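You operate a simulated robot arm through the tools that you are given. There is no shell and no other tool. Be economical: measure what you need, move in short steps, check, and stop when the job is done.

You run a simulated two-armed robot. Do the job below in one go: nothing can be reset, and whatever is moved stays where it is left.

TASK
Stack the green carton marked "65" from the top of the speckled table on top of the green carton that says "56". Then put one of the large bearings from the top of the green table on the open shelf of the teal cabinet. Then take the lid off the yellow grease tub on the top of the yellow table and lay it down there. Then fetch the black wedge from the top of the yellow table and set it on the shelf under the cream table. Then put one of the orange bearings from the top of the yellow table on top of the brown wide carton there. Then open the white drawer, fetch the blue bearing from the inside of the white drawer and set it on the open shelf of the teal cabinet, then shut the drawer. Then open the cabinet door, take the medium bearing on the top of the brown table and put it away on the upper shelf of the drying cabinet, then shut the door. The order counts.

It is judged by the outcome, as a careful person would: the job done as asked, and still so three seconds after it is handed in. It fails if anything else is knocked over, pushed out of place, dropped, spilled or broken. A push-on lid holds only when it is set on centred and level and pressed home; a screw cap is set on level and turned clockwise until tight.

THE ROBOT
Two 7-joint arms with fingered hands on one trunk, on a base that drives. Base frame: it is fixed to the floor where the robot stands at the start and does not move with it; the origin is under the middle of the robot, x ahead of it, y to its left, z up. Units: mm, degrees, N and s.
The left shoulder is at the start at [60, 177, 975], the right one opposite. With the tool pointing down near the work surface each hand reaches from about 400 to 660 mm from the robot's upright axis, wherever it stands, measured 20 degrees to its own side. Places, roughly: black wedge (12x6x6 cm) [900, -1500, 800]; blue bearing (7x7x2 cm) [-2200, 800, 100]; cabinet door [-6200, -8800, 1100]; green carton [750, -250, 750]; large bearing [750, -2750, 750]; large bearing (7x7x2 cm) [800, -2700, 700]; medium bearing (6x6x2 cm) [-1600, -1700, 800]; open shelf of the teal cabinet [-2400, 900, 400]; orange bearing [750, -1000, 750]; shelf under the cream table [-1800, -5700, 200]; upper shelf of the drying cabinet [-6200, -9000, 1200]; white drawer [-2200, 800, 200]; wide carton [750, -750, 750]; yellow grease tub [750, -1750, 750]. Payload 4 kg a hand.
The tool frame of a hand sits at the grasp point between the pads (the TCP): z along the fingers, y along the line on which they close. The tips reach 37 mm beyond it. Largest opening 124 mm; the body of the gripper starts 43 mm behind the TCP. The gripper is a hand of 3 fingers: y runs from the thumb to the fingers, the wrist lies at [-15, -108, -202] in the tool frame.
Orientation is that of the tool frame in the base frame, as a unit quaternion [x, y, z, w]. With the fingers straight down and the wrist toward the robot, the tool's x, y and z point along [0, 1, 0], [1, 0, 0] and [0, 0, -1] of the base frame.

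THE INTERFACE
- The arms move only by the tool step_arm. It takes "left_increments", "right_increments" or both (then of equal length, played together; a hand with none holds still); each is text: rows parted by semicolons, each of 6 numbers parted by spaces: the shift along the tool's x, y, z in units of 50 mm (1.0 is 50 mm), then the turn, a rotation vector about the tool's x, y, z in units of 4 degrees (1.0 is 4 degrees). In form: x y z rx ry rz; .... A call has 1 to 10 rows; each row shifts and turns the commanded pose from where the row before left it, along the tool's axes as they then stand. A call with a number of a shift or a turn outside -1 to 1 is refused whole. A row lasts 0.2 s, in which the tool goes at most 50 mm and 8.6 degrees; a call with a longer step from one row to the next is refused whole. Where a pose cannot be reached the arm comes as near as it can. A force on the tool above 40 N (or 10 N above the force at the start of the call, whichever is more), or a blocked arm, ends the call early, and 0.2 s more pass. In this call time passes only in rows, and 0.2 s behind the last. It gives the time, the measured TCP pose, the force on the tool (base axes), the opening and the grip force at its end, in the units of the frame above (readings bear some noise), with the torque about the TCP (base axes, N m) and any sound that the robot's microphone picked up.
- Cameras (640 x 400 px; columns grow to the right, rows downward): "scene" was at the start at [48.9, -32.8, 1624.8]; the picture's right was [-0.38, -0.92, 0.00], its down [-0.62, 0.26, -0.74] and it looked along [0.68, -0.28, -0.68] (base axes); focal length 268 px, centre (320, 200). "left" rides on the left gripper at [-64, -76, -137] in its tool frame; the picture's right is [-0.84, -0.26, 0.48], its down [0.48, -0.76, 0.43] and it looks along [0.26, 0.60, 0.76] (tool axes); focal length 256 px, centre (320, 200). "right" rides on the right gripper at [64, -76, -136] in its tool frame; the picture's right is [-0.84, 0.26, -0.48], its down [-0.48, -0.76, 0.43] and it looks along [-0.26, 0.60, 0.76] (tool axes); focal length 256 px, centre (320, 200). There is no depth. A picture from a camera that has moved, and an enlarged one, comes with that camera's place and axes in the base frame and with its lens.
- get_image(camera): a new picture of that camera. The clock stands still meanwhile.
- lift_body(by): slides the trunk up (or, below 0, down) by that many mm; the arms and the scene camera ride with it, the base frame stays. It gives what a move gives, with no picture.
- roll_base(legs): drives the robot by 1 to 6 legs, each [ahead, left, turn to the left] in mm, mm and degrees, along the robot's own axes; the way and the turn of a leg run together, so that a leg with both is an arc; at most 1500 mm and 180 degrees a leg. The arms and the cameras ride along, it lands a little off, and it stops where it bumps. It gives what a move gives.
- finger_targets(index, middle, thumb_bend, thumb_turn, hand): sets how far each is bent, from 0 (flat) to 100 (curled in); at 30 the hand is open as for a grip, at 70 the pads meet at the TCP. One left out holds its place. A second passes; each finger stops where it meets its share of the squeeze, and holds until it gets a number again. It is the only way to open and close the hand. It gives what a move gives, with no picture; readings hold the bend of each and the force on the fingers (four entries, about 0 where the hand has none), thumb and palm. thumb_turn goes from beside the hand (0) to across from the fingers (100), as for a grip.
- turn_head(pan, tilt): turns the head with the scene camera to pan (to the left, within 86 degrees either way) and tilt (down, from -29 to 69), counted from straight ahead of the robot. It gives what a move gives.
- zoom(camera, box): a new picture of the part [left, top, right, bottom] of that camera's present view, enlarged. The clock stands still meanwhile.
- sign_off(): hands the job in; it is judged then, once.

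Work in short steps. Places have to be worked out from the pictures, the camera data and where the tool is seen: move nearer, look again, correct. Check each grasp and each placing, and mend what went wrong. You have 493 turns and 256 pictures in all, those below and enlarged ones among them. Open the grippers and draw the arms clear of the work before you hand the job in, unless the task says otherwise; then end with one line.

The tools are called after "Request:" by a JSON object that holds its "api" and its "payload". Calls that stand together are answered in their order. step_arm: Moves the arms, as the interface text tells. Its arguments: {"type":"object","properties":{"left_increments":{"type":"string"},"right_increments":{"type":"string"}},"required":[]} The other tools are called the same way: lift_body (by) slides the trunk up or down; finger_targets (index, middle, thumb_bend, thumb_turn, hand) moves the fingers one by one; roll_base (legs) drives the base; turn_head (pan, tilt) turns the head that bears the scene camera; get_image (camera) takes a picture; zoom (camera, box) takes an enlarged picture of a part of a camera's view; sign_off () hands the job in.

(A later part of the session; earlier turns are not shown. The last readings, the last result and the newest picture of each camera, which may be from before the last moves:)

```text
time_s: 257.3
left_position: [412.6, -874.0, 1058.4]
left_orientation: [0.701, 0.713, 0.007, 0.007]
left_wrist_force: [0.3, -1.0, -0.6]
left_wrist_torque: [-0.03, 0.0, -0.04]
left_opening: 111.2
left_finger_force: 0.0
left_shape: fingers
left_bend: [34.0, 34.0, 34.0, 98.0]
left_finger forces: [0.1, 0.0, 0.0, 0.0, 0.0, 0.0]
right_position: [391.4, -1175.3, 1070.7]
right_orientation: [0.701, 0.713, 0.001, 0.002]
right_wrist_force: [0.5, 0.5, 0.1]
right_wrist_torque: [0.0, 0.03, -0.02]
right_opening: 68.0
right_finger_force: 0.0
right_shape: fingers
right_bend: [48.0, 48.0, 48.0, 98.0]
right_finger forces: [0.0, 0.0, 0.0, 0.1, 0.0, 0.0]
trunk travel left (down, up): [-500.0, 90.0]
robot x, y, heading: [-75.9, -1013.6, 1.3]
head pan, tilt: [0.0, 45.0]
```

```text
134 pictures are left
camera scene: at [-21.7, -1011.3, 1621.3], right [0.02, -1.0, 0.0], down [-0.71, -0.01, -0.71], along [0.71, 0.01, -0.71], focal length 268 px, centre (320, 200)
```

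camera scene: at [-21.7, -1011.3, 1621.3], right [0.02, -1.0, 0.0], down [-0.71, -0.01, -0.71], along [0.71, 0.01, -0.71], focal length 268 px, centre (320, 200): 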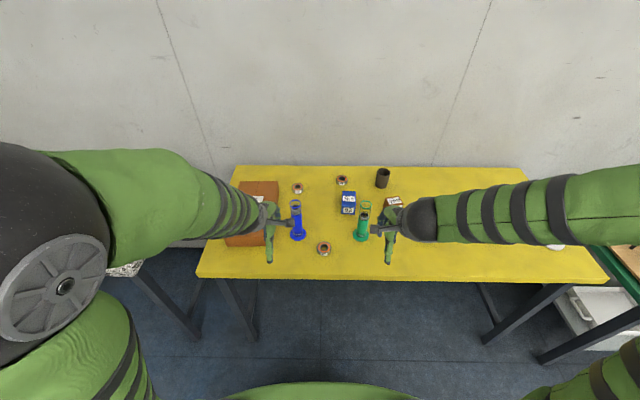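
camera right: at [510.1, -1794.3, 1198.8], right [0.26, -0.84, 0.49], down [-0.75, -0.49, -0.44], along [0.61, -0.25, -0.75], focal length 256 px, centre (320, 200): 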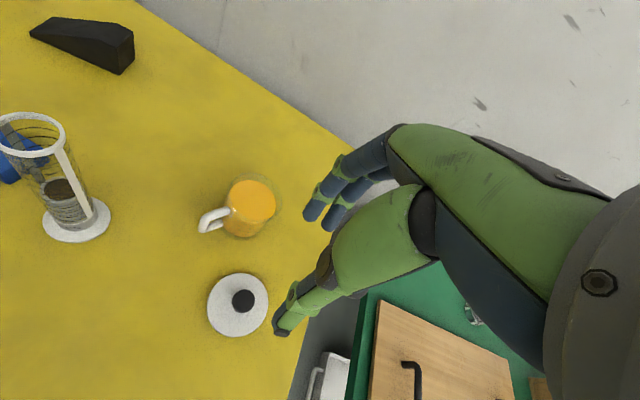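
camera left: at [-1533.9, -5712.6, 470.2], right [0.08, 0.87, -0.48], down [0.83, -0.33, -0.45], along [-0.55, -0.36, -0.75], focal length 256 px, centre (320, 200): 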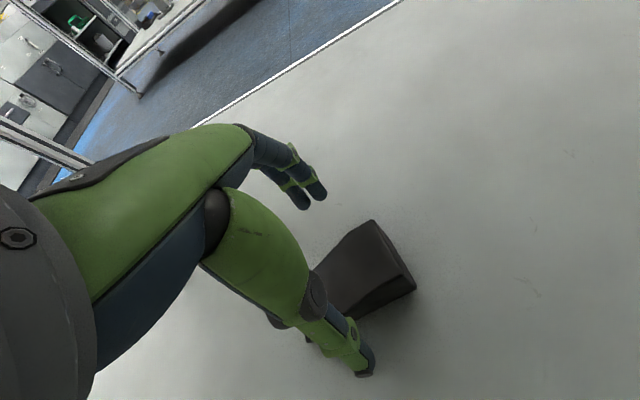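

Request:
{"api": "zoom", "payload": {"camera": "scene", "box": [210, 160, 420, 290]}}

Request:
{"api": "get_image", "payload": {"camera": "left"}}

Request:
{"api": "get_image", "payload": {"camera": "right"}}

```text
3.05 times, centred on (315, 225) of scene
camera zoom: at [-21.7, -1011.3, 1621.3], right [0.02, -1.0, 0.0], down [-0.71, -0.01, -0.71], along [0.71, 0.01, -0.71], focal length 817 px, centre (335, 124)
```

zoom: 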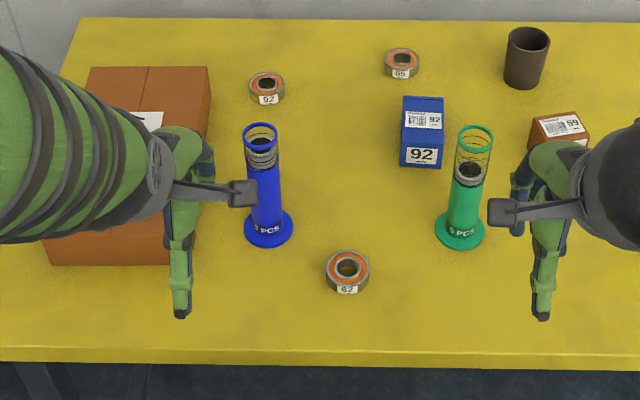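

```text
132 pictures are left
camera left: at [335.2, -939.6, 1194.1], right [-0.23, -0.84, -0.49], down [-0.76, 0.47, -0.45], along [0.61, 0.26, -0.75], focal length 256 px, centre (320, 200)
```

left: 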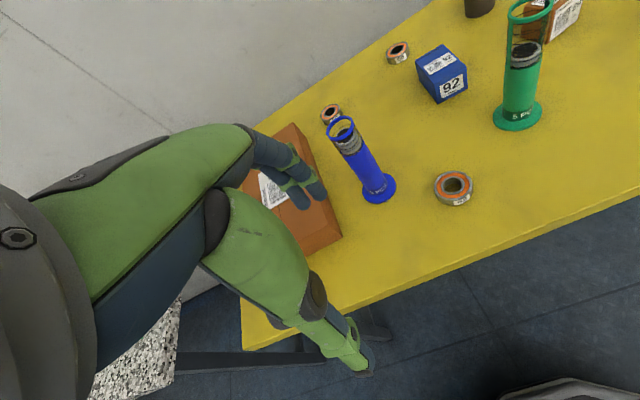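

```text
131 pictures are left
camera right: at [310.9, -1113.5, 1206.5], right [0.27, -0.83, 0.49], down [-0.75, -0.5, -0.44], along [0.61, -0.24, -0.76], focal length 256 px, centre (320, 200)
```

right: 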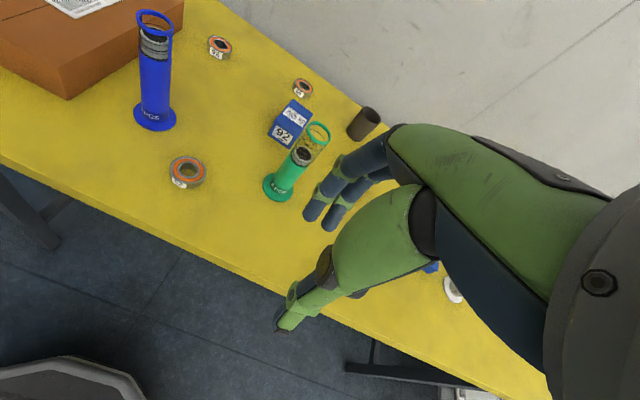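

Orange bearing "62" at the front ≈(543,-1013) is the easiest; the wide brown carton is left. Position the robot so the left arm is over it.

Request:
{"api": "roll_base", "payload": {"legs": [[0, -150, -1.3], [110, 0, 0]]}}

Request:
{"api": "get_image", "payload": {"camera": "left"}}

Request:
{"api": "get_image", "payload": {"camera": "scene"}}

```text
time_s: 259.5
left_position: [529.4, -1038.3, 1057.9]
left_orientation: [0.71, 0.704, 0.006, 0.007]
left_wrist_force: [0.5, 0.6, 0.2]
left_wrist_torque: [0.01, 0.02, -0.02]
left_opening: 111.5
left_finger_force: 0.1
left_shape: fingers
left_bend: [34.0, 34.0, 34.0, 98.0]
left_finger forces: [0.1, 0.1, 0.0, 0.0, 0.0, 0.0]
right_position: [498.3, -1339.8, 1069.0]
right_orientation: [0.71, 0.704, 0.001, 0.002]
right_wrist_force: [0.1, 0.3, -0.7]
right_wrist_torque: [0.0, 0.02, 0.0]
right_opening: 68.3
right_finger_force: 0.1
right_shape: fingers
right_bend: [48.0, 48.0, 48.0, 98.0]
right_finger forces: [0.0, 0.0, 0.0, 0.0, 0.0, 0.1]
trunk travel left (down, up): [-500.0, 90.0]
robot x, y, heading: [35.8, -1163.0, -0.7]
head pan, tilt: [0.0, 45.0]
```

```text
130 pictures are left
camera left: at [450.4, -1101.8, 1193.5], right [-0.25, -0.84, -0.48], down [-0.75, 0.49, -0.45], along [0.61, 0.25, -0.75], focal length 256 px, centre (320, 200)
```

left: 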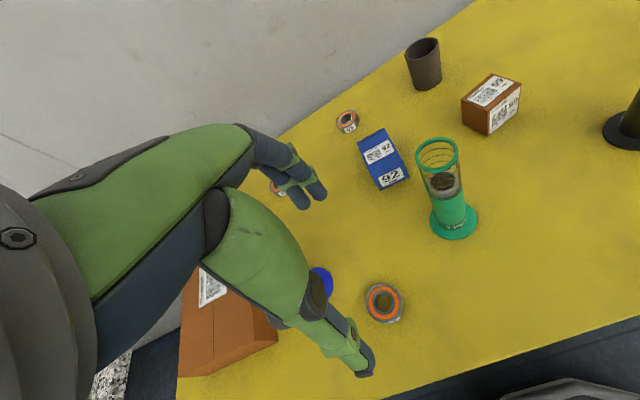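

```text
129 pictures are left
camera scene: at [92.4, -1164.7, 1621.1], right [-0.01, -1.0, 0.0], down [-0.71, 0.01, -0.71], along [0.71, -0.01, -0.71], focal length 268 px, centre (320, 200)
```

scene: 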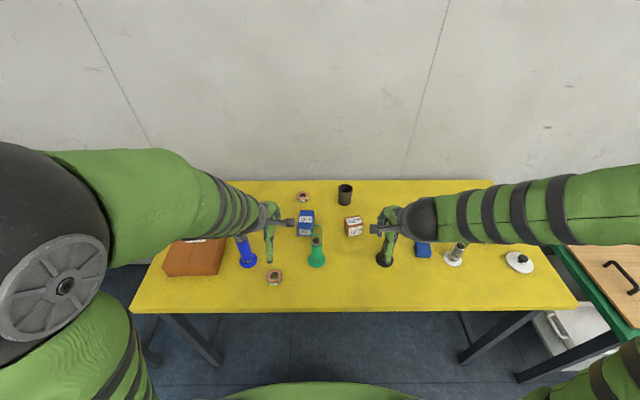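

Bearing at (542,-1020). Pre-shape, move over it, descend to z≈870 and look.

Request:
{"api": "finger_targets", "payload": {"hand": "left", "index": 43, "middle": 43, "thumb_bend": 43}}

Request:
{"api": "step_arm", "payload": {"left_increments": "0.36 0.26 0.6 0 0 0;0 0 0.9 0 0 0;0 0 0.9 0 0 0;0 0 0.9 0 0 0;0 0 0.4 0 0 0"}}

Request:
{"api": "get_image", "payload": {"camera": "left"}}

Request:
{"api": "zoom", "payload": {"camera": "scene", "box": [220, 200, 340, 310]}}

```text
time_s: 260.5
left_position: [526.8, -1038.1, 1059.1]
left_orientation: [0.71, 0.704, 0.007, 0.007]
left_wrist_force: [0.4, -0.3, -0.1]
left_wrist_torque: [0.0, -0.03, -0.01]
left_opening: 84.2
left_finger_force: 0.0
left_shape: fingers
left_bend: [43.0, 43.0, 43.0, 98.0]
left_finger forces: [0.1, 0.0, 0.0, 0.0, 0.0, 0.0]
right_position: [497.2, -1339.6, 1070.4]
right_orientation: [0.709, 0.705, 0.002, 0.004]
right_wrist_force: [-0.4, -0.2, -0.1]
right_wrist_torque: [-0.01, -0.02, 0.01]
right_opening: 68.2
right_finger_force: 0.1
right_shape: fingers
right_bend: [48.0, 48.0, 48.0, 98.0]
right_finger forces: [0.1, 0.0, 0.0, 0.0, 0.0, 0.0]
trunk travel left (down, up): [-500.0, 90.0]
robot x, y, heading: [39.2, -1162.3, -0.2]
head pan, tilt: [0.0, 45.0]
```

```text
time_s: 261.7
left_position: [542.7, -1021.1, 873.2]
left_orientation: [0.71, 0.704, 0.005, 0.008]
left_wrist_force: [-0.7, 0.1, 0.7]
left_wrist_torque: [0.0, -0.02, -0.03]
left_opening: 84.1
left_finger_force: 0.0
left_shape: fingers
left_bend: [43.0, 43.0, 43.0, 98.0]
left_finger forces: [0.1, 0.0, 0.0, 0.0, 0.1, 0.0]
right_position: [497.1, -1339.3, 1070.4]
right_orientation: [0.71, 0.705, 0.002, 0.003]
right_wrist_force: [0.6, -0.8, 0.6]
right_wrist_torque: [0.0, 0.02, -0.01]
right_opening: 67.9
right_finger_force: 0.0
right_shape: fingers
right_bend: [48.0, 48.0, 48.0, 98.0]
right_finger forces: [0.0, 0.1, 0.0, 0.1, 0.0, 0.1]
trunk travel left (down, up): [-500.0, 90.0]
robot x, y, heading: [38.0, -1164.8, -0.5]
head pan, tilt: [0.0, 45.0]
```

```text
128 pictures are left
camera left: at [463.5, -1084.8, 1008.8], right [-0.25, -0.84, -0.48], down [-0.75, 0.49, -0.45], along [0.61, 0.25, -0.75], focal length 256 px, centre (320, 200)
```

left: 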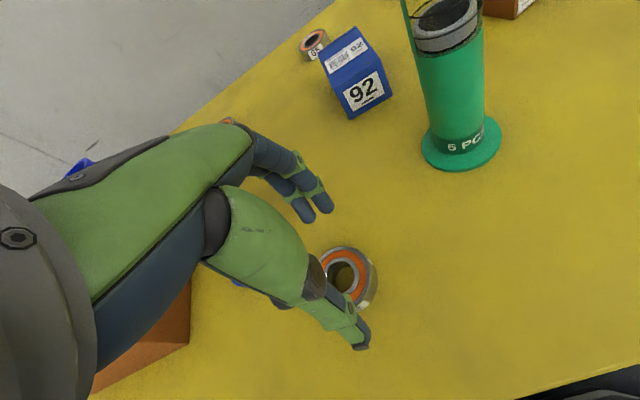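

```text
3.64 times, centred on (280, 255) of scene
camera zoom: at [90.5, -1164.5, 1621.3], right [-0.01, -1.0, 0.0], down [-0.71, 0.01, -0.71], along [0.71, -0.01, -0.71], focal length 975 px, centre (466, 0)
```

zoom: 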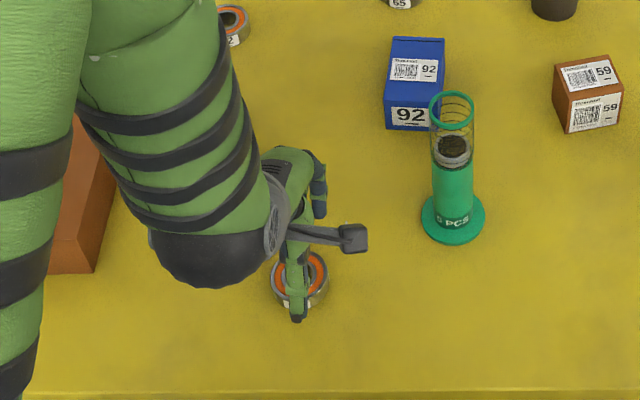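

Aligned. Descend to z≈846 and close gradually.

Request:
{"api": "step_arm", "payload": {"left_increments": "0 0 0.3 0 0 0;0 0 0.24 0 0 0"}}

Request:
{"api": "finger_targets", "payload": {"hand": "left", "index": 54, "middle": 54, "thumb_bend": 54}}

Request:
{"api": "get_image", "payload": {"camera": "left"}}

```text
time_s: 262.3
left_position: [544.2, -1021.6, 846.6]
left_orientation: [0.71, 0.704, 0.006, 0.009]
left_wrist_force: [-0.3, 1.3, 0.8]
left_wrist_torque: [-0.01, -0.02, -0.04]
left_opening: 84.1
left_finger_force: 0.0
left_shape: fingers
left_bend: [43.0, 43.0, 43.0, 98.0]
left_finger forces: [0.1, 0.1, 0.1, 0.0, 0.0, 0.0]
right_position: [496.4, -1340.8, 1069.1]
right_orientation: [0.709, 0.705, 0.002, 0.003]
right_wrist_force: [0.6, -0.6, 0.1]
right_wrist_torque: [0.03, -0.01, -0.01]
right_opening: 68.4
right_finger_force: 0.1
right_shape: fingers
right_bend: [48.0, 48.0, 48.0, 98.0]
right_finger forces: [0.1, 0.0, 0.0, 0.0, 0.0, 0.0]
trunk travel left (down, up): [-500.0, 90.0]
robot x, y, heading: [38.3, -1164.3, -0.4]
head pan, tilt: [0.0, 45.0]
```

```text
time_s: 263.3
left_position: [543.6, -1021.0, 845.2]
left_orientation: [0.71, 0.705, 0.007, 0.007]
left_wrist_force: [-0.3, 0.0, 0.3]
left_wrist_torque: [0.0, 0.0, -0.01]
left_opening: 50.3
left_finger_force: 0.3
left_shape: fingers
left_bend: [54.0, 54.0, 54.0, 98.0]
left_finger forces: [0.0, 0.4, 0.1, 0.0, 0.3, 0.0]
right_position: [497.8, -1340.8, 1070.7]
right_orientation: [0.709, 0.705, 0.002, 0.003]
right_wrist_force: [0.0, -0.3, 0.0]
right_wrist_torque: [0.0, -0.02, 0.01]
right_opening: 68.4
right_finger_force: 0.0
right_shape: fingers
right_bend: [48.0, 48.0, 48.0, 98.0]
right_finger forces: [0.1, 0.0, 0.1, 0.0, 0.0, 0.0]
trunk travel left (down, up): [-500.0, 90.0]
robot x, y, heading: [36.9, -1158.6, -0.8]
head pan, tilt: [0.0, 45.0]
```

```text
126 pictures are left
camera left: at [464.6, -1084.7, 982.5], right [-0.25, -0.84, -0.49], down [-0.75, 0.49, -0.45], along [0.61, 0.25, -0.75], focal length 256 px, centre (320, 200)
```

left: 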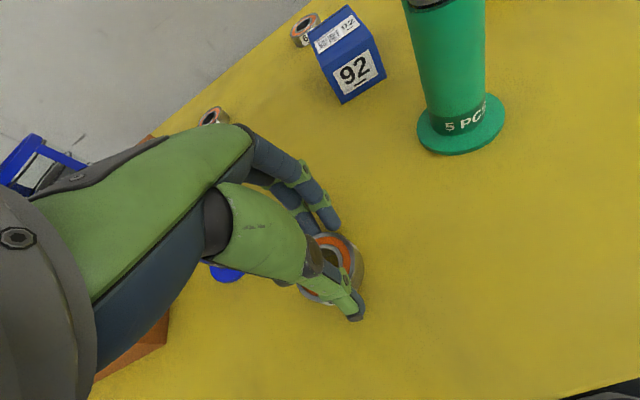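

Touching lightly on both sides. Open a touch, lower 4 mm for a deeper bite, and close firmly.

Request:
{"api": "finger_targets", "payload": {"hand": "left", "index": 50, "middle": 50, "thumb_bend": 50}}

Request:
{"api": "step_arm", "payload": {"left_increments": "0 0 0.08 0 0 0"}}

Request:
{"api": "finger_targets", "payload": {"hand": "left", "index": 66, "middle": 66, "thumb_bend": 66}}

Request:
{"api": "step_arm", "payload": {"left_increments": "0 0 -0.2 0 0 0;0 0 -0.5 0 0 0;0 0 -0.7 0 0 0;0 0 -0.9 0 0 0"}}

Request:
{"api": "get_image", "payload": {"camera": "left"}}

```text
time_s: 264.3
left_position: [543.3, -1021.1, 848.3]
left_orientation: [0.71, 0.705, 0.006, 0.008]
left_wrist_force: [0.1, 0.0, -0.7]
left_wrist_torque: [0.01, -0.03, 0.01]
left_opening: 61.8
left_finger_force: 0.2
left_shape: fingers
left_bend: [50.0, 50.0, 50.0, 98.0]
left_finger forces: [0.0, 0.1, 0.0, 0.0, 0.0, 0.0]
right_position: [498.1, -1339.3, 1070.4]
right_orientation: [0.71, 0.704, 0.002, 0.002]
right_wrist_force: [-0.2, -1.7, -0.4]
right_wrist_torque: [-0.02, 0.03, 0.0]
right_opening: 68.4
right_finger_force: 0.1
right_shape: fingers
right_bend: [48.0, 48.0, 48.0, 98.0]
right_finger forces: [0.0, 0.0, 0.1, 0.1, 0.0, 0.0]
trunk travel left (down, up): [-500.0, 90.0]
robot x, y, heading: [36.2, -1163.0, -0.3]
head pan, tilt: [0.0, 45.0]
```

```text
time_s: 264.7
left_position: [544.9, -1021.3, 843.7]
left_orientation: [0.71, 0.704, 0.006, 0.008]
left_wrist_force: [0.0, 0.1, 1.1]
left_wrist_torque: [0.03, 0.01, 0.0]
left_opening: 62.3
left_finger_force: 0.0
left_shape: fingers
left_bend: [50.0, 50.0, 50.0, 98.0]
left_finger forces: [0.0, 0.1, 0.0, 0.0, 0.0, 0.0]
right_position: [498.4, -1340.2, 1070.1]
right_orientation: [0.709, 0.705, 0.002, 0.003]
right_wrist_force: [-0.2, -0.2, -1.1]
right_wrist_torque: [0.0, 0.01, 0.0]
right_opening: 68.2
right_finger_force: 0.0
right_shape: fingers
right_bend: [48.0, 48.0, 48.0, 98.0]
right_finger forces: [0.1, 0.0, 0.1, 0.0, 0.0, 0.1]
trunk travel left (down, up): [-500.0, 90.0]
robot x, y, heading: [38.9, -1164.5, -0.3]
head pan, tilt: [0.0, 45.0]
```

```text
time_s: 265.7
left_position: [545.1, -1022.0, 844.7]
left_orientation: [0.71, 0.704, 0.006, 0.007]
left_wrist_force: [2.1, -0.9, 6.5]
left_wrist_torque: [-0.01, -0.31, -0.02]
left_opening: 43.1
left_finger_force: 18.3
left_shape: fingers
left_bend: [59.0, 58.0, 59.0, 96.0]
left_finger forces: [7.3, 12.5, 0.1, 0.1, 17.2, 0.0]
right_position: [496.7, -1340.2, 1070.3]
right_orientation: [0.71, 0.705, 0.002, 0.002]
right_wrist_force: [-0.4, 0.2, 1.1]
right_wrist_torque: [0.02, -0.02, 0.0]
right_opening: 68.3
right_finger_force: 0.2
right_shape: fingers
right_bend: [48.0, 48.0, 48.0, 98.0]
right_finger forces: [0.0, 0.0, 0.0, 0.0, 0.0, 0.1]
trunk travel left (down, up): [-500.0, 90.0]
robot x, y, heading: [35.7, -1164.4, -0.2]
head pan, tilt: [0.0, 45.0]
```

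```text
time_s: 266.7
left_position: [541.4, -1020.8, 958.8]
left_orientation: [0.71, 0.704, 0.005, 0.008]
left_wrist_force: [-0.7, 0.8, -1.1]
left_wrist_torque: [0.01, -0.02, 0.0]
left_opening: 42.4
left_finger_force: 16.8
left_shape: fingers
left_bend: [60.0, 58.0, 60.0, 96.0]
left_finger forces: [6.6, 10.7, 0.0, 0.0, 16.9, 0.1]
right_position: [496.8, -1340.5, 1070.5]
right_orientation: [0.709, 0.705, 0.002, 0.004]
right_wrist_force: [0.1, 0.7, 0.3]
right_wrist_torque: [0.0, 0.02, 0.0]
right_opening: 68.4
right_finger_force: 0.1
right_shape: fingers
right_bend: [48.0, 48.0, 48.0, 98.0]
right_finger forces: [0.1, 0.0, 0.1, 0.1, 0.1, 0.1]
trunk travel left (down, up): [-500.0, 90.0]
robot x, y, heading: [34.8, -1164.9, -0.4]
head pan, tilt: [0.0, 45.0]
```

```text
125 pictures are left
camera left: at [463.1, -1083.2, 1094.6], right [-0.26, -0.84, -0.48], down [-0.75, 0.49, -0.45], along [0.61, 0.25, -0.75], focal length 256 px, centre (320, 200)
```

left: 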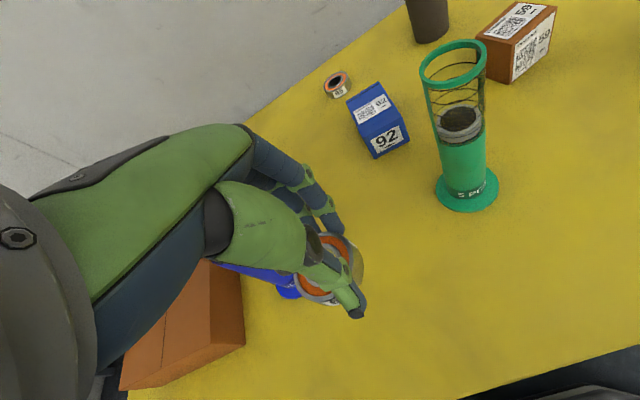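

Bearing held. Raise it to z≈1090 and shift the base left toward the carton.

Request:
{"api": "step_arm", "payload": {"left_increments": "0 0 -0.9 0 0 0;0 0 -0.9 0 0 0;0 0 -0.9 0 0 0"}}

Request:
{"api": "roll_base", "payload": {"legs": [[0, 270, 0.5]]}}

Request:
{"api": "get_image", "payload": {"camera": "scene"}}

Request:
{"api": "get_image", "payload": {"camera": "left"}}

```text
time_s: 267.5
left_position: [540.4, -1021.9, 1096.0]
left_orientation: [0.71, 0.704, 0.005, 0.008]
left_wrist_force: [0.6, 0.5, -1.1]
left_wrist_torque: [0.0, 0.0, -0.01]
left_opening: 42.1
left_finger_force: 16.8
left_shape: fingers
left_bend: [60.0, 58.0, 60.0, 96.0]
left_finger forces: [6.6, 10.7, 0.0, 0.0, 16.7, 0.0]
right_position: [497.6, -1339.1, 1071.4]
right_orientation: [0.709, 0.705, 0.003, 0.003]
right_wrist_force: [0.2, 0.0, -0.3]
right_wrist_torque: [-0.01, 0.01, 0.0]
right_opening: 68.7
right_finger_force: 0.1
right_shape: fingers
right_bend: [48.0, 48.0, 48.0, 98.0]
right_finger forces: [0.1, 0.1, 0.0, 0.0, 0.0, 0.0]
trunk travel left (down, up): [-500.0, 90.0]
robot x, y, heading: [42.1, -1161.7, -0.2]
head pan, tilt: [0.0, 45.0]
```

```text
time_s: 269.4
left_position: [540.0, -748.4, 1093.7]
left_orientation: [0.706, 0.708, 0.005, 0.008]
left_wrist_force: [0.0, -0.1, -1.1]
left_wrist_torque: [-0.04, -0.01, -0.03]
left_opening: 42.2
left_finger_force: 17.3
left_shape: fingers
left_bend: [60.0, 58.0, 60.0, 96.0]
left_finger forces: [6.6, 10.5, 0.0, 0.1, 16.7, 0.0]
right_position: [500.5, -1067.2, 1070.7]
right_orientation: [0.706, 0.709, 0.002, 0.003]
right_wrist_force: [0.6, 0.1, 0.8]
right_wrist_torque: [0.0, -0.01, 0.03]
right_opening: 68.3
right_finger_force: 0.0
right_shape: fingers
right_bend: [48.0, 48.0, 48.0, 98.0]
right_finger forces: [0.1, 0.0, 0.0, 0.1, 0.1, 0.1]
trunk travel left (down, up): [-500.0, 90.0]
robot x, y, heading: [36.0, -897.5, 0.1]
head pan, tilt: [0.0, 45.0]
```

```text
124 pictures are left
camera scene: at [91.2, -896.3, 1621.2], right [0.0, -1.0, 0.0], down [-0.71, 0.0, -0.71], along [0.71, 0.0, -0.71], focal length 268 px, centre (320, 200)
```

scene: 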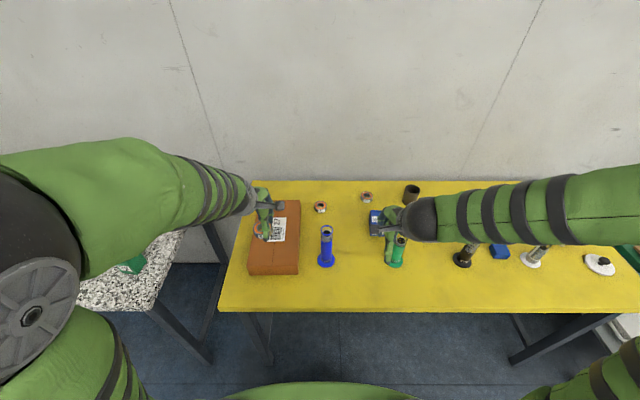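

```text
123 pictures are left
camera left: at [461.9, -812.4, 1230.1], right [-0.24, -0.84, -0.48], down [-0.75, 0.48, -0.45], along [0.61, 0.25, -0.75], focal length 256 px, centre (320, 200)
```

left: 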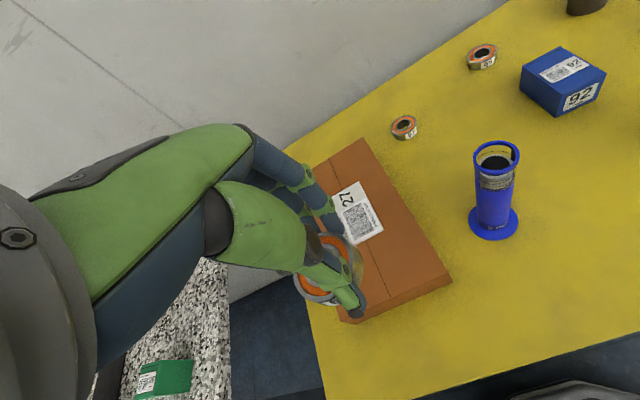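

Carton top ≈ z 903, spanning x 538–793, y −827…−672. Move the bearing over (645,-748) and lower toward it.

Request:
{"api": "step_arm", "payload": {"left_increments": "0 0.7 0 0 0 0;0 0.7 0 0 0 0;0 0.7 0 0 0 0;0 0 0.9 0 0 0;0 0 0.9 0 0 0;0 0 0.3 0 0 0"}}

Request:
{"api": "get_image", "payload": {"camera": "left"}}

Request:
{"api": "zoom", "payload": {"camera": "scene", "box": [210, 170, 330, 290]}}

```text
time_s: 270.8
left_position: [647.1, -748.5, 990.5]
left_orientation: [0.706, 0.708, 0.006, 0.008]
left_wrist_force: [0.9, 0.3, -1.3]
left_wrist_torque: [-0.01, 0.0, -0.01]
left_opening: 41.9
left_finger_force: 17.2
left_shape: fingers
left_bend: [60.0, 58.0, 60.0, 96.0]
left_finger forces: [6.6, 10.6, 0.0, 0.0, 16.5, 0.1]
right_position: [500.9, -1069.5, 1070.9]
right_orientation: [0.705, 0.709, 0.002, 0.003]
right_wrist_force: [-0.1, -0.1, 0.2]
right_wrist_torque: [-0.02, 0.02, -0.01]
right_opening: 68.3
right_finger_force: 0.0
right_shape: fingers
right_bend: [48.0, 48.0, 48.0, 98.0]
right_finger forces: [0.1, 0.1, 0.0, 0.1, 0.0, 0.1]
trunk travel left (down, up): [-500.0, 90.0]
robot x, y, heading: [37.6, -897.0, 0.2]
head pan, tilt: [0.0, 45.0]
```

```text
122 pictures are left
camera left: at [568.6, -812.9, 1126.1], right [-0.25, -0.84, -0.49], down [-0.75, 0.48, -0.45], along [0.61, 0.26, -0.75], focal length 256 px, centre (320, 200)
```

left: 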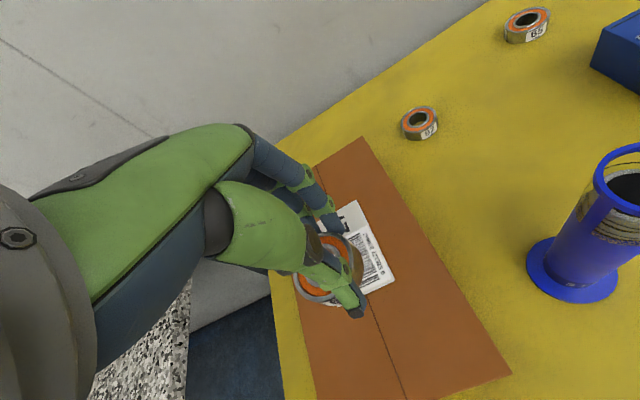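

```text
3.33 times, centred on (270, 230) of scene
camera zoom: at [91.3, -897.6, 1621.3], right [0.0, -1.0, 0.0], down [-0.71, 0.0, -0.71], along [0.71, 0.0, -0.71], focal length 894 px, centre (487, 100)
```

zoom: 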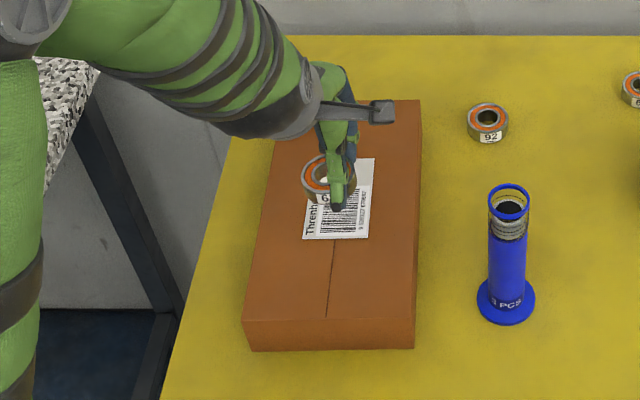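

Above the carton, lower until contact.

Request:
{"api": "step_arm", "payload": {"left_increments": "0 0 0.5 0 0 0;0 0 0.12 0 0 0;0 0 0.12 0 0 0;0 0 0.12 0 0 0;0 0 0.12 0 0 0;0 0 0.12 0 0 0;0 0 0.12 0 0 0"}}

Request:
{"api": "get_image", "payload": {"camera": "left"}}

```text
time_s: 272.4
left_position: [649.2, -748.4, 930.0]
left_orientation: [0.706, 0.708, 0.005, 0.008]
left_wrist_force: [-0.8, -0.2, -1.8]
left_wrist_torque: [-0.02, 0.0, 0.0]
left_opening: 41.9
left_finger_force: 17.4
left_shape: fingers
left_bend: [60.0, 58.0, 60.0, 96.0]
left_finger forces: [6.6, 10.7, 0.0, 0.1, 16.5, 0.1]
right_position: [500.0, -1068.3, 1070.9]
right_orientation: [0.705, 0.709, 0.002, 0.003]
right_wrist_force: [0.0, 0.4, -0.4]
right_wrist_torque: [-0.01, -0.03, 0.01]
right_opening: 68.2
right_finger_force: 0.1
right_shape: fingers
right_bend: [48.0, 48.0, 48.0, 98.0]
right_finger forces: [0.0, 0.1, 0.1, 0.0, 0.0, 0.0]
trunk travel left (down, up): [-500.0, 90.0]
robot x, y, heading: [39.5, -898.9, -0.2]
head pan, tilt: [0.0, 45.0]
```

```text
120 pictures are left
camera left: at [570.5, -813.6, 1066.1], right [-0.25, -0.84, -0.48], down [-0.75, 0.48, -0.45], along [0.61, 0.25, -0.75], focal length 256 px, centre (320, 200)
```

left: 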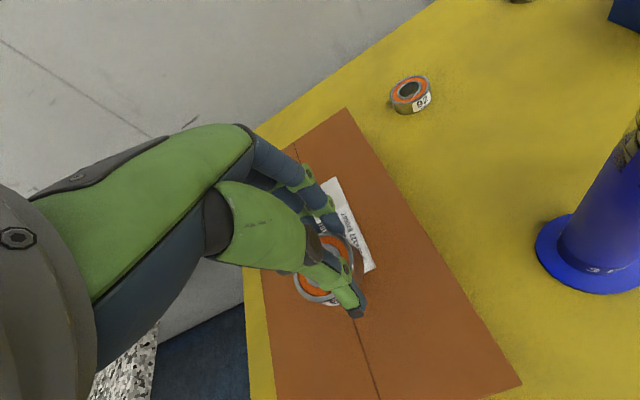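

Not yet in contact; continue down gently.

Request:
{"api": "step_arm", "payload": {"left_increments": "0 0 0.1 0 0 0;0 0 0.1 0 0 0;0 0 0.1 0 0 0;0 0 0.1 0 0 0;0 0 0.1 0 0 0;0 0 0.1 0 0 0;0 0 0.1 0 0 0"}}

Request:
{"api": "get_image", "payload": {"camera": "left"}}

```text
time_s: 274.1
left_position: [651.4, -750.2, 902.5]
left_orientation: [0.705, 0.709, 0.009, 0.014]
left_wrist_force: [-7.3, 0.4, 23.5]
left_wrist_torque: [-0.03, 0.25, -0.01]
left_opening: 42.2
left_finger_force: 23.4
left_shape: fingers
left_bend: [61.0, 59.0, 58.0, 95.0]
left_finger forces: [6.1, 12.2, 0.0, 0.1, 28.5, 0.1]
right_position: [498.6, -1068.0, 1071.5]
right_orientation: [0.705, 0.709, 0.003, 0.003]
right_wrist_force: [0.2, 0.8, -0.4]
right_wrist_torque: [-0.02, 0.0, 0.03]
right_opening: 68.1
right_finger_force: 0.1
right_shape: fingers
right_bend: [48.0, 48.0, 48.0, 98.0]
right_finger forces: [0.1, 0.0, 0.1, 0.0, 0.0, 0.0]
trunk travel left (down, up): [-500.0, 90.0]
robot x, y, heading: [39.2, -895.4, 0.1]
head pan, tilt: [0.0, 45.0]
stopped in row 7 (left hand): the force on the tool passed its limit at 42 N (the readings are from after the stop); the commanded pose is now the measured one
```

```text
119 pictures are left
camera left: at [571.9, -814.4, 1036.5], right [-0.24, -0.84, -0.49], down [-0.75, 0.48, -0.46], along [0.62, 0.25, -0.74], focal length 256 px, centre (320, 200)
```

left: 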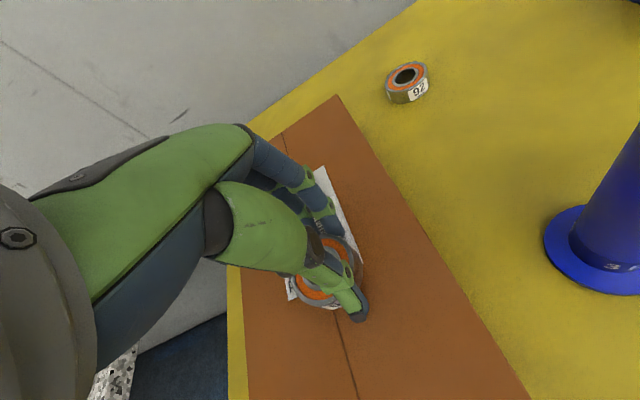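

Contact at z≈903. Ease, release, and lift.

Request:
{"api": "step_arm", "payload": {"left_increments": "0 0 -0.06 0 0 0"}}

Request:
{"api": "finger_targets", "payload": {"hand": "left", "index": 50, "middle": 50, "thumb_bend": 50}}

Request:
{"api": "finger_targets", "payload": {"hand": "left", "index": 38, "middle": 38, "thumb_bend": 38}}

Request:
{"api": "step_arm", "payload": {"left_increments": "0 0 -0.4 0 0 0;0 0 -0.9 0 0 0;0 0 -0.9 0 0 0;0 0 -0.9 0 0 0;0 -0.9 0 0 0 0;0 -0.9 0 0 0 0;0 -0.9 0 0 0 0"}}

Request:
{"api": "zoom", "payload": {"camera": "scene", "box": [210, 170, 330, 290]}}

```text
time_s: 274.5
left_position: [651.8, -749.7, 903.4]
left_orientation: [0.706, 0.708, 0.009, 0.012]
left_wrist_force: [-3.6, -0.7, 11.5]
left_wrist_torque: [0.02, 0.04, 0.0]
left_opening: 41.9
left_finger_force: 20.2
left_shape: fingers
left_bend: [61.0, 59.0, 59.0, 96.0]
left_finger forces: [6.8, 10.9, 0.0, 0.1, 21.9, 0.1]
right_position: [499.3, -1069.8, 1071.4]
right_orientation: [0.705, 0.709, 0.003, 0.003]
right_wrist_force: [-0.1, -1.1, -0.4]
right_wrist_torque: [0.02, 0.02, -0.01]
right_opening: 68.2
right_finger_force: 0.1
right_shape: fingers
right_bend: [48.0, 48.0, 48.0, 98.0]
right_finger forces: [0.1, 0.1, 0.1, 0.0, 0.0, 0.0]
trunk travel left (down, up): [-500.0, 90.0]
robot x, y, heading: [37.9, -897.9, 0.3]
head pan, tilt: [0.0, 45.0]
```

```text
time_s: 275.5
left_position: [652.5, -750.5, 902.0]
left_orientation: [0.705, 0.709, 0.008, 0.012]
left_wrist_force: [0.9, -0.8, 1.8]
left_wrist_torque: [-0.04, 0.03, 0.04]
left_opening: 60.3
left_finger_force: 0.9
left_shape: fingers
left_bend: [50.0, 50.0, 50.0, 97.0]
left_finger forces: [0.0, 0.1, 0.0, 0.0, 1.7, 0.0]
right_position: [499.5, -1069.5, 1070.2]
right_orientation: [0.705, 0.709, 0.003, 0.002]
right_wrist_force: [0.7, 0.2, -0.5]
right_wrist_torque: [0.02, 0.02, 0.05]
right_opening: 68.2
right_finger_force: 0.0
right_shape: fingers
right_bend: [48.0, 48.0, 48.0, 98.0]
right_finger forces: [0.0, 0.0, 0.0, 0.0, 0.0, 0.0]
trunk travel left (down, up): [-500.0, 90.0]
robot x, y, heading: [37.9, -894.7, 0.4]
head pan, tilt: [0.0, 45.0]
```

```text
time_s: 276.5
left_position: [653.0, -750.6, 902.8]
left_orientation: [0.705, 0.709, 0.008, 0.011]
left_wrist_force: [-0.2, 0.5, 1.0]
left_wrist_torque: [-0.01, 0.0, 0.01]
left_opening: 99.2
left_finger_force: 0.0
left_shape: fingers
left_bend: [38.0, 38.0, 38.0, 97.0]
left_finger forces: [0.0, 0.0, 0.1, 0.0, 0.0, 0.1]
right_position: [499.9, -1067.7, 1070.7]
right_orientation: [0.705, 0.709, 0.003, 0.003]
right_wrist_force: [-0.4, -0.5, 0.2]
right_wrist_torque: [-0.02, 0.02, 0.01]
right_opening: 68.4
right_finger_force: 0.0
right_shape: fingers
right_bend: [48.0, 48.0, 48.0, 98.0]
right_finger forces: [0.0, 0.0, 0.0, 0.0, 0.1, 0.1]
trunk travel left (down, up): [-500.0, 90.0]
robot x, y, heading: [37.3, -897.5, -0.1]
head pan, tilt: [0.0, 45.0]
```

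```text
time_s: 278.1
left_position: [509.6, -751.4, 1056.6]
left_orientation: [0.705, 0.709, 0.008, 0.012]
left_wrist_force: [0.0, 0.3, 0.6]
left_wrist_torque: [0.0, 0.0, 0.01]
left_opening: 99.0
left_finger_force: 0.0
left_shape: fingers
left_bend: [38.0, 38.0, 38.0, 98.0]
left_finger forces: [0.0, 0.0, 0.1, 0.0, 0.1, 0.0]
right_position: [499.4, -1068.8, 1071.6]
right_orientation: [0.705, 0.709, 0.002, 0.004]
right_wrist_force: [-0.1, 0.3, -0.7]
right_wrist_torque: [0.0, -0.01, -0.02]
right_opening: 68.3
right_finger_force: 0.0
right_shape: fingers
right_bend: [48.0, 48.0, 48.0, 98.0]
right_finger forces: [0.0, 0.1, 0.1, 0.0, 0.0, 0.0]
trunk travel left (down, up): [-500.0, 90.0]
robot x, y, heading: [36.7, -896.7, 0.3]
head pan, tilt: [0.0, 45.0]
```

```text
3.33 times, centred on (270, 230) of scene
camera zoom: at [90.0, -897.6, 1621.3], right [0.0, -1.0, 0.0], down [-0.71, 0.0, -0.71], along [0.71, 0.0, -0.71], focal length 894 px, centre (487, 100)
```

zoom: 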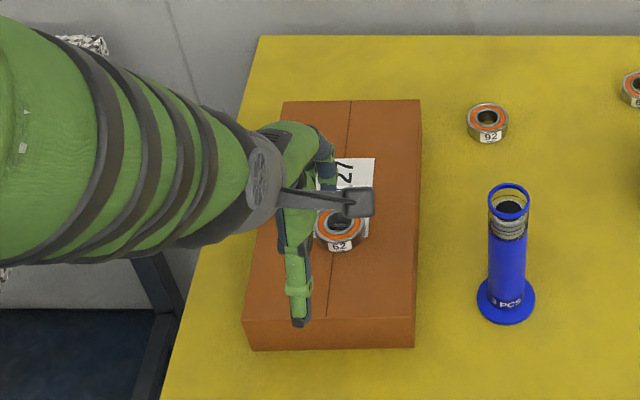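

Orange bearing sits on the wide carton. Next the white drawer: drive back to the teal cabinet.

Request:
{"api": "roll_base", "payload": {"legs": [[-480, 0, 0], [0, 430, 0], [0, 0, 90], [0, 900, 0], [0, 850, 0]]}}

Request:
{"api": "turn_head", "payload": {"pan": 0, "tilt": 40}}

Request:
{"api": "get_image", "payload": {"camera": "scene"}}

```text
time_s: 295.4
left_position: [-2326.4, 16.2, 1055.1]
left_orientation: [0.001, 1.0, 0.014, 0.003]
left_wrist_force: [0.0, 0.3, -0.7]
left_wrist_torque: [-0.06, 0.01, 0.0]
left_opening: 99.3
left_finger_force: 0.2
left_shape: fingers
left_bend: [38.0, 38.0, 38.0, 98.0]
left_finger forces: [0.1, 0.0, 0.1, 0.0, 0.0, 0.0]
right_position: [-2010.3, 4.0, 1070.9]
right_orientation: [0.0, 1.0, 0.004, 0.001]
right_wrist_force: [-0.4, -0.2, -0.5]
right_wrist_torque: [0.0, 0.04, -0.01]
right_opening: 68.2
right_finger_force: 0.1
right_shape: fingers
right_bend: [48.0, 48.0, 48.0, 98.0]
right_finger forces: [0.1, 0.0, 0.0, 0.0, 0.0, 0.0]
trunk travel left (down, up): [-500.0, 90.0]
robot x, y, heading: [-2185.2, -457.2, 89.9]
head pan, tilt: [0.0, 45.0]
```

```text
time_s: 296.1
left_position: [-2326.2, 17.1, 1055.2]
left_orientation: [0.002, 1.0, 0.014, 0.002]
left_wrist_force: [0.7, -0.4, -0.4]
left_wrist_torque: [0.0, 0.03, 0.03]
left_opening: 99.5
left_finger_force: 0.1
left_shape: fingers
left_bend: [38.0, 38.0, 38.0, 98.0]
left_finger forces: [0.1, 0.0, 0.0, 0.1, 0.0, 0.1]
right_position: [-2010.0, 3.9, 1070.2]
right_orientation: [0.0, 1.0, 0.003, 0.001]
right_wrist_force: [-0.1, -0.1, 1.0]
right_wrist_torque: [-0.01, 0.06, -0.01]
right_opening: 68.5
right_finger_force: 0.1
right_shape: fingers
right_bend: [48.0, 48.0, 48.0, 98.0]
right_finger forces: [0.1, 0.1, 0.0, 0.0, 0.1, 0.0]
trunk travel left (down, up): [-500.0, 90.0]
robot x, y, heading: [-2182.8, -459.2, 89.9]
head pan, tilt: [0.0, 40.0]
```

```text
117 pictures are left
camera scene: at [-2182.2, -403.8, 1628.5], right [1.0, 0.0, 0.0], down [0.0, -0.64, -0.77], along [0.0, 0.77, -0.64], focal length 268 px, centre (320, 200)
```

scene: 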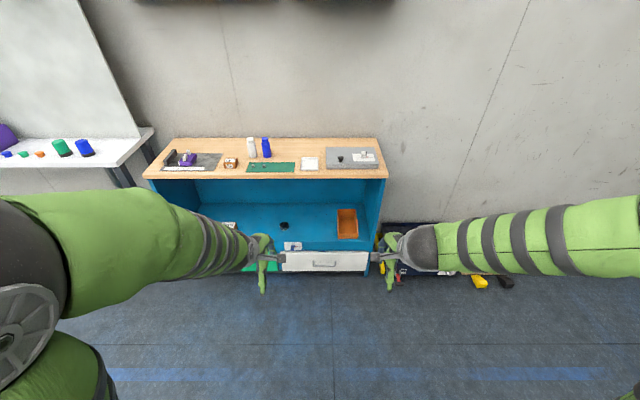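

Lower the trunk and move closer to work on the catch with the left hand.

Request:
{"api": "lift_body", "payload": {"by": -400}}

Request:
{"api": "lift_body", "payload": {"by": -90}}

Request:
{"api": "roll_base", "payload": {"legs": [[470, 0, 0]]}}

Request:
{"api": "step_arm", "payload": {"left_increments": "0 0.5 0.6 0 0 0;0 0.5 0.6 0 0 0;0 0 0.8 0 0 0"}}

Request:
{"api": "turn_head", "payload": {"pan": 0, "tilt": 55}}

Request:
{"api": "get_image", "payload": {"camera": "scene"}}

Request:
{"api": "get_image", "payload": {"camera": "left"}}

```text
time_s: 299.9
left_position: [-2327.0, 16.7, 655.6]
left_orientation: [0.001, 1.0, 0.015, 0.003]
left_wrist_force: [0.5, -0.5, -0.4]
left_wrist_torque: [0.03, 0.01, -0.02]
left_opening: 99.2
left_finger_force: 0.1
left_shape: fingers
left_bend: [38.0, 38.0, 38.0, 98.0]
left_finger forces: [0.0, 0.0, 0.0, 0.0, 0.0, 0.0]
right_position: [-2009.3, 2.9, 669.7]
right_orientation: [0.001, 1.0, 0.002, 0.001]
right_wrist_force: [0.3, -0.1, 0.0]
right_wrist_torque: [0.01, 0.0, -0.02]
right_opening: 68.5
right_finger_force: 0.1
right_shape: fingers
right_bend: [48.0, 48.0, 48.0, 98.0]
right_finger forces: [0.0, 0.0, 0.1, 0.0, 0.0, 0.0]
trunk travel left (down, up): [-100.0, 490.0]
robot x, y, heading: [-2185.3, -460.0, 89.9]
head pan, tilt: [0.0, 40.0]
```

```text
time_s: 301.1
left_position: [-2328.1, 16.7, 565.7]
left_orientation: [0.001, 1.0, 0.014, 0.003]
left_wrist_force: [0.0, 0.1, -0.2]
left_wrist_torque: [0.03, 0.0, 0.02]
left_opening: 99.4
left_finger_force: 0.1
left_shape: fingers
left_bend: [38.0, 38.0, 38.0, 98.0]
left_finger forces: [0.0, 0.1, 0.0, 0.0, 0.0, 0.1]
right_position: [-2008.8, 3.1, 579.8]
right_orientation: [0.0, 1.0, 0.003, 0.0]
right_wrist_force: [-0.2, -0.3, -0.7]
right_wrist_torque: [0.04, 0.01, 0.01]
right_opening: 68.2
right_finger_force: 0.0
right_shape: fingers
right_bend: [48.0, 48.0, 48.0, 98.0]
right_finger forces: [0.1, 0.0, 0.1, 0.1, 0.1, 0.0]
trunk travel left (down, up): [-10.0, 580.0]
robot x, y, heading: [-2181.5, -456.2, 89.8]
head pan, tilt: [0.0, 40.0]
```

```text
time_s: 304.0
left_position: [-2328.9, 490.8, 564.1]
left_orientation: [-0.002, 1.0, 0.014, 0.003]
left_wrist_force: [0.4, -0.3, 0.7]
left_wrist_torque: [-0.03, -0.02, 0.02]
left_opening: 99.2
left_finger_force: 0.1
left_shape: fingers
left_bend: [38.0, 38.0, 38.0, 98.0]
left_finger forces: [0.0, 0.0, 0.0, 0.0, 0.0, 0.0]
right_position: [-2012.1, 479.3, 580.1]
right_orientation: [-0.003, 1.0, 0.004, 0.001]
right_wrist_force: [1.4, 0.1, 0.4]
right_wrist_torque: [-0.02, 0.0, -0.01]
right_opening: 68.2
right_finger_force: 0.0
right_shape: fingers
right_bend: [48.0, 48.0, 48.0, 98.0]
right_finger forces: [0.0, 0.1, 0.1, 0.0, 0.0, 0.0]
trunk travel left (down, up): [-10.0, 580.0]
robot x, y, heading: [-2184.2, 20.8, 90.3]
head pan, tilt: [0.0, 40.0]
```

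```text
time_s: 304.8
left_position: [-2327.5, 542.8, 466.9]
left_orientation: [-0.001, 1.0, 0.014, 0.002]
left_wrist_force: [-0.1, -0.7, 0.3]
left_wrist_torque: [0.02, -0.02, 0.01]
left_opening: 99.4
left_finger_force: 0.0
left_shape: fingers
left_bend: [38.0, 38.0, 38.0, 98.0]
left_finger forces: [0.0, 0.0, 0.0, 0.0, 0.0, 0.1]
right_position: [-2013.4, 479.7, 580.9]
right_orientation: [-0.003, 1.0, 0.004, 0.001]
right_wrist_force: [0.5, -1.2, 0.0]
right_wrist_torque: [0.01, 0.05, -0.01]
right_opening: 68.3
right_finger_force: 0.1
right_shape: fingers
right_bend: [48.0, 48.0, 48.0, 98.0]
right_finger forces: [0.0, 0.1, 0.1, 0.0, 0.0, 0.0]
trunk travel left (down, up): [-10.0, 580.0]
robot x, y, heading: [-2184.2, 16.9, 90.3]
head pan, tilt: [0.0, 40.0]
```

```text
time_s: 305.6
left_position: [-2325.8, 543.2, 467.4]
left_orientation: [-0.001, 1.0, 0.014, 0.002]
left_wrist_force: [0.4, 0.2, 0.3]
left_wrist_torque: [0.0, 0.03, -0.05]
left_opening: 99.3
left_finger_force: 0.1
left_shape: fingers
left_bend: [38.0, 38.0, 38.0, 98.0]
left_finger forces: [0.0, 0.0, 0.1, 0.0, 0.0, 0.0]
right_position: [-2013.2, 478.9, 580.6]
right_orientation: [-0.003, 1.0, 0.004, 0.001]
right_wrist_force: [0.2, 0.3, -0.4]
right_wrist_torque: [0.01, -0.02, 0.02]
right_opening: 68.5
right_finger_force: 0.1
right_shape: fingers
right_bend: [48.0, 48.0, 48.0, 98.0]
right_finger forces: [0.0, 0.0, 0.0, 0.0, 0.0, 0.0]
trunk travel left (down, up): [-10.0, 580.0]
robot x, y, heading: [-2185.0, 17.4, 90.3]
head pan, tilt: [0.0, 55.0]
```

```text
116 pictures are left
camera scene: at [-2182.6, 58.5, 1117.9], right [1.0, 0.0, 0.0], down [0.0, -0.82, -0.57], along [0.0, 0.57, -0.82], focal length 268 px, centre (320, 200)
```

scene: 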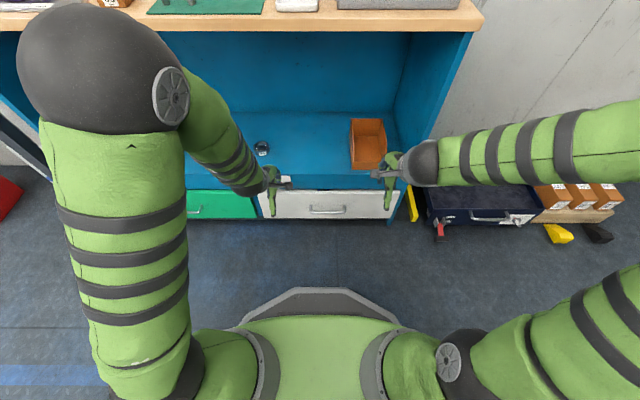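

```text
115 pictures are left
camera left: at [-2264.0, 461.9, 602.1], right [0.84, -0.24, -0.49], down [-0.48, -0.75, -0.46], along [-0.25, 0.62, -0.74], focal length 256 px, centre (320, 200)
```

left: 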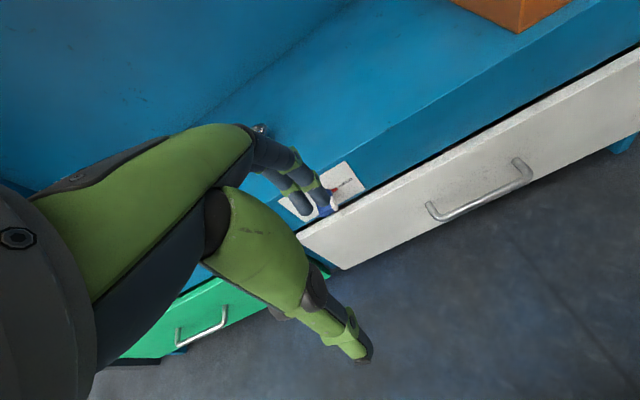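

I need a close look at the catch. Move the left hand left of it for a clear camera view.

Request:
{"api": "step_arm", "payload": {"left_increments": "0.9 0.3 0 0 0 0;0.9 0.3 0 0 0 0;0.6 0.5 0.4 0 0 0"}}

Request:
{"api": "zoom", "payload": {"camera": "left", "box": [340, 80, 560, 280]}}

```text
time_s: 306.4
left_position: [-2449.3, 598.0, 449.2]
left_orientation: [-0.001, 1.0, 0.013, 0.002]
left_wrist_force: [0.5, 0.4, -0.3]
left_wrist_torque: [0.01, 0.01, 0.0]
left_opening: 99.3
left_finger_force: 0.1
left_shape: fingers
left_bend: [38.0, 38.0, 38.0, 98.0]
left_finger forces: [0.0, 0.1, 0.1, 0.0, 0.0, 0.0]
right_position: [-2011.6, 479.5, 581.2]
right_orientation: [-0.002, 1.0, 0.004, -0.001]
right_wrist_force: [-0.3, -1.3, -0.8]
right_wrist_torque: [0.07, 0.04, -0.02]
right_opening: 68.4
right_finger_force: 0.1
right_shape: fingers
right_bend: [48.0, 48.0, 48.0, 98.0]
right_finger forces: [0.0, 0.1, 0.1, 0.1, 0.0, 0.0]
trunk travel left (down, up): [-10.0, 580.0]
robot x, y, heading: [-2186.3, 21.0, 90.2]
head pan, tilt: [0.0, 55.0]
```

```text
2.00 times, centred on (450, 180) of left
camera zoom: at [-2385.4, 517.2, 582.6], right [0.84, -0.24, -0.49], down [-0.48, -0.75, -0.46], along [-0.25, 0.62, -0.74], focal length 512 px, centre (60, 240)
```

zoom: 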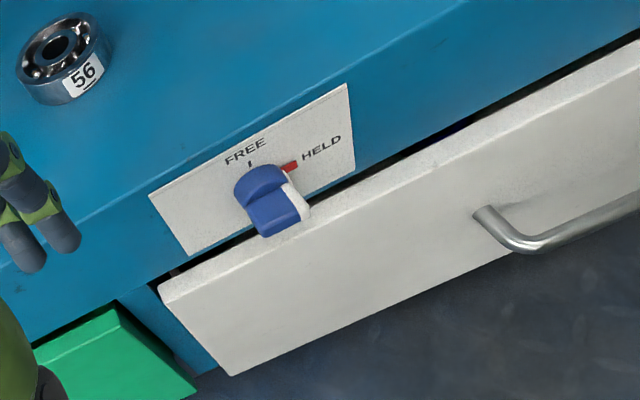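

The white end of the blue bar points right to HELD; it must turn 90° counter-clockwise to FREE. I zoom the scene view to triangulate it.

Request:
{"api": "zoom", "payload": {"camera": "scene", "box": [240, 150, 400, 230]}}

Request:
{"api": "zoom", "payload": {"camera": "left", "box": [400, 130, 500, 210]}}

```text
4.00 times, centred on (320, 190) of scene
camera zoom: at [-2182.3, 58.2, 1117.9], right [1.0, 0.0, 0.0], down [0.0, -0.82, -0.57], along [0.0, 0.57, -0.82], focal length 1073 px, centre (320, 240)
```

zoom: 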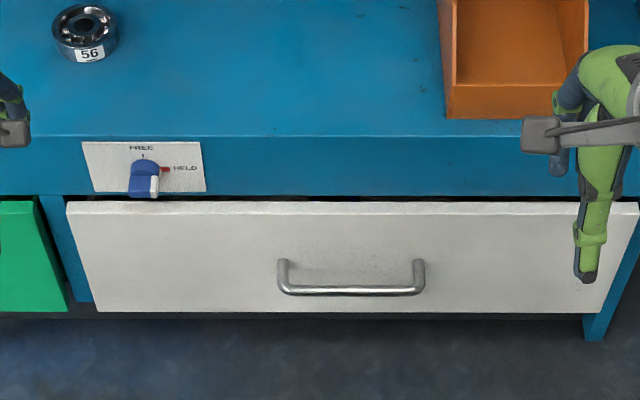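

```text
5.00 times, centred on (450, 170) of left
camera zoom: at [-2385.4, 517.2, 582.6], right [0.84, -0.24, -0.49], down [-0.48, -0.75, -0.46], along [-0.25, 0.62, -0.74], focal length 1280 px, centre (-330, 350)
```

zoom: 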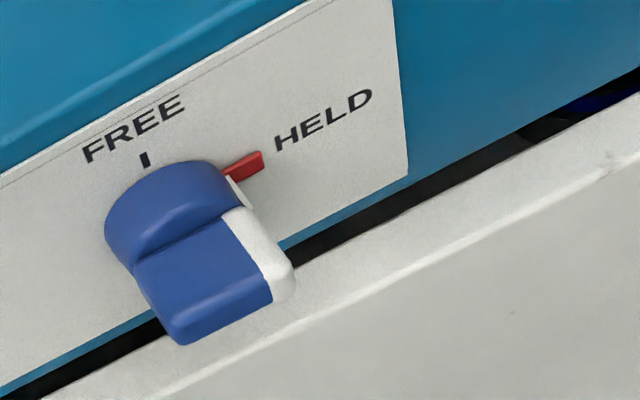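

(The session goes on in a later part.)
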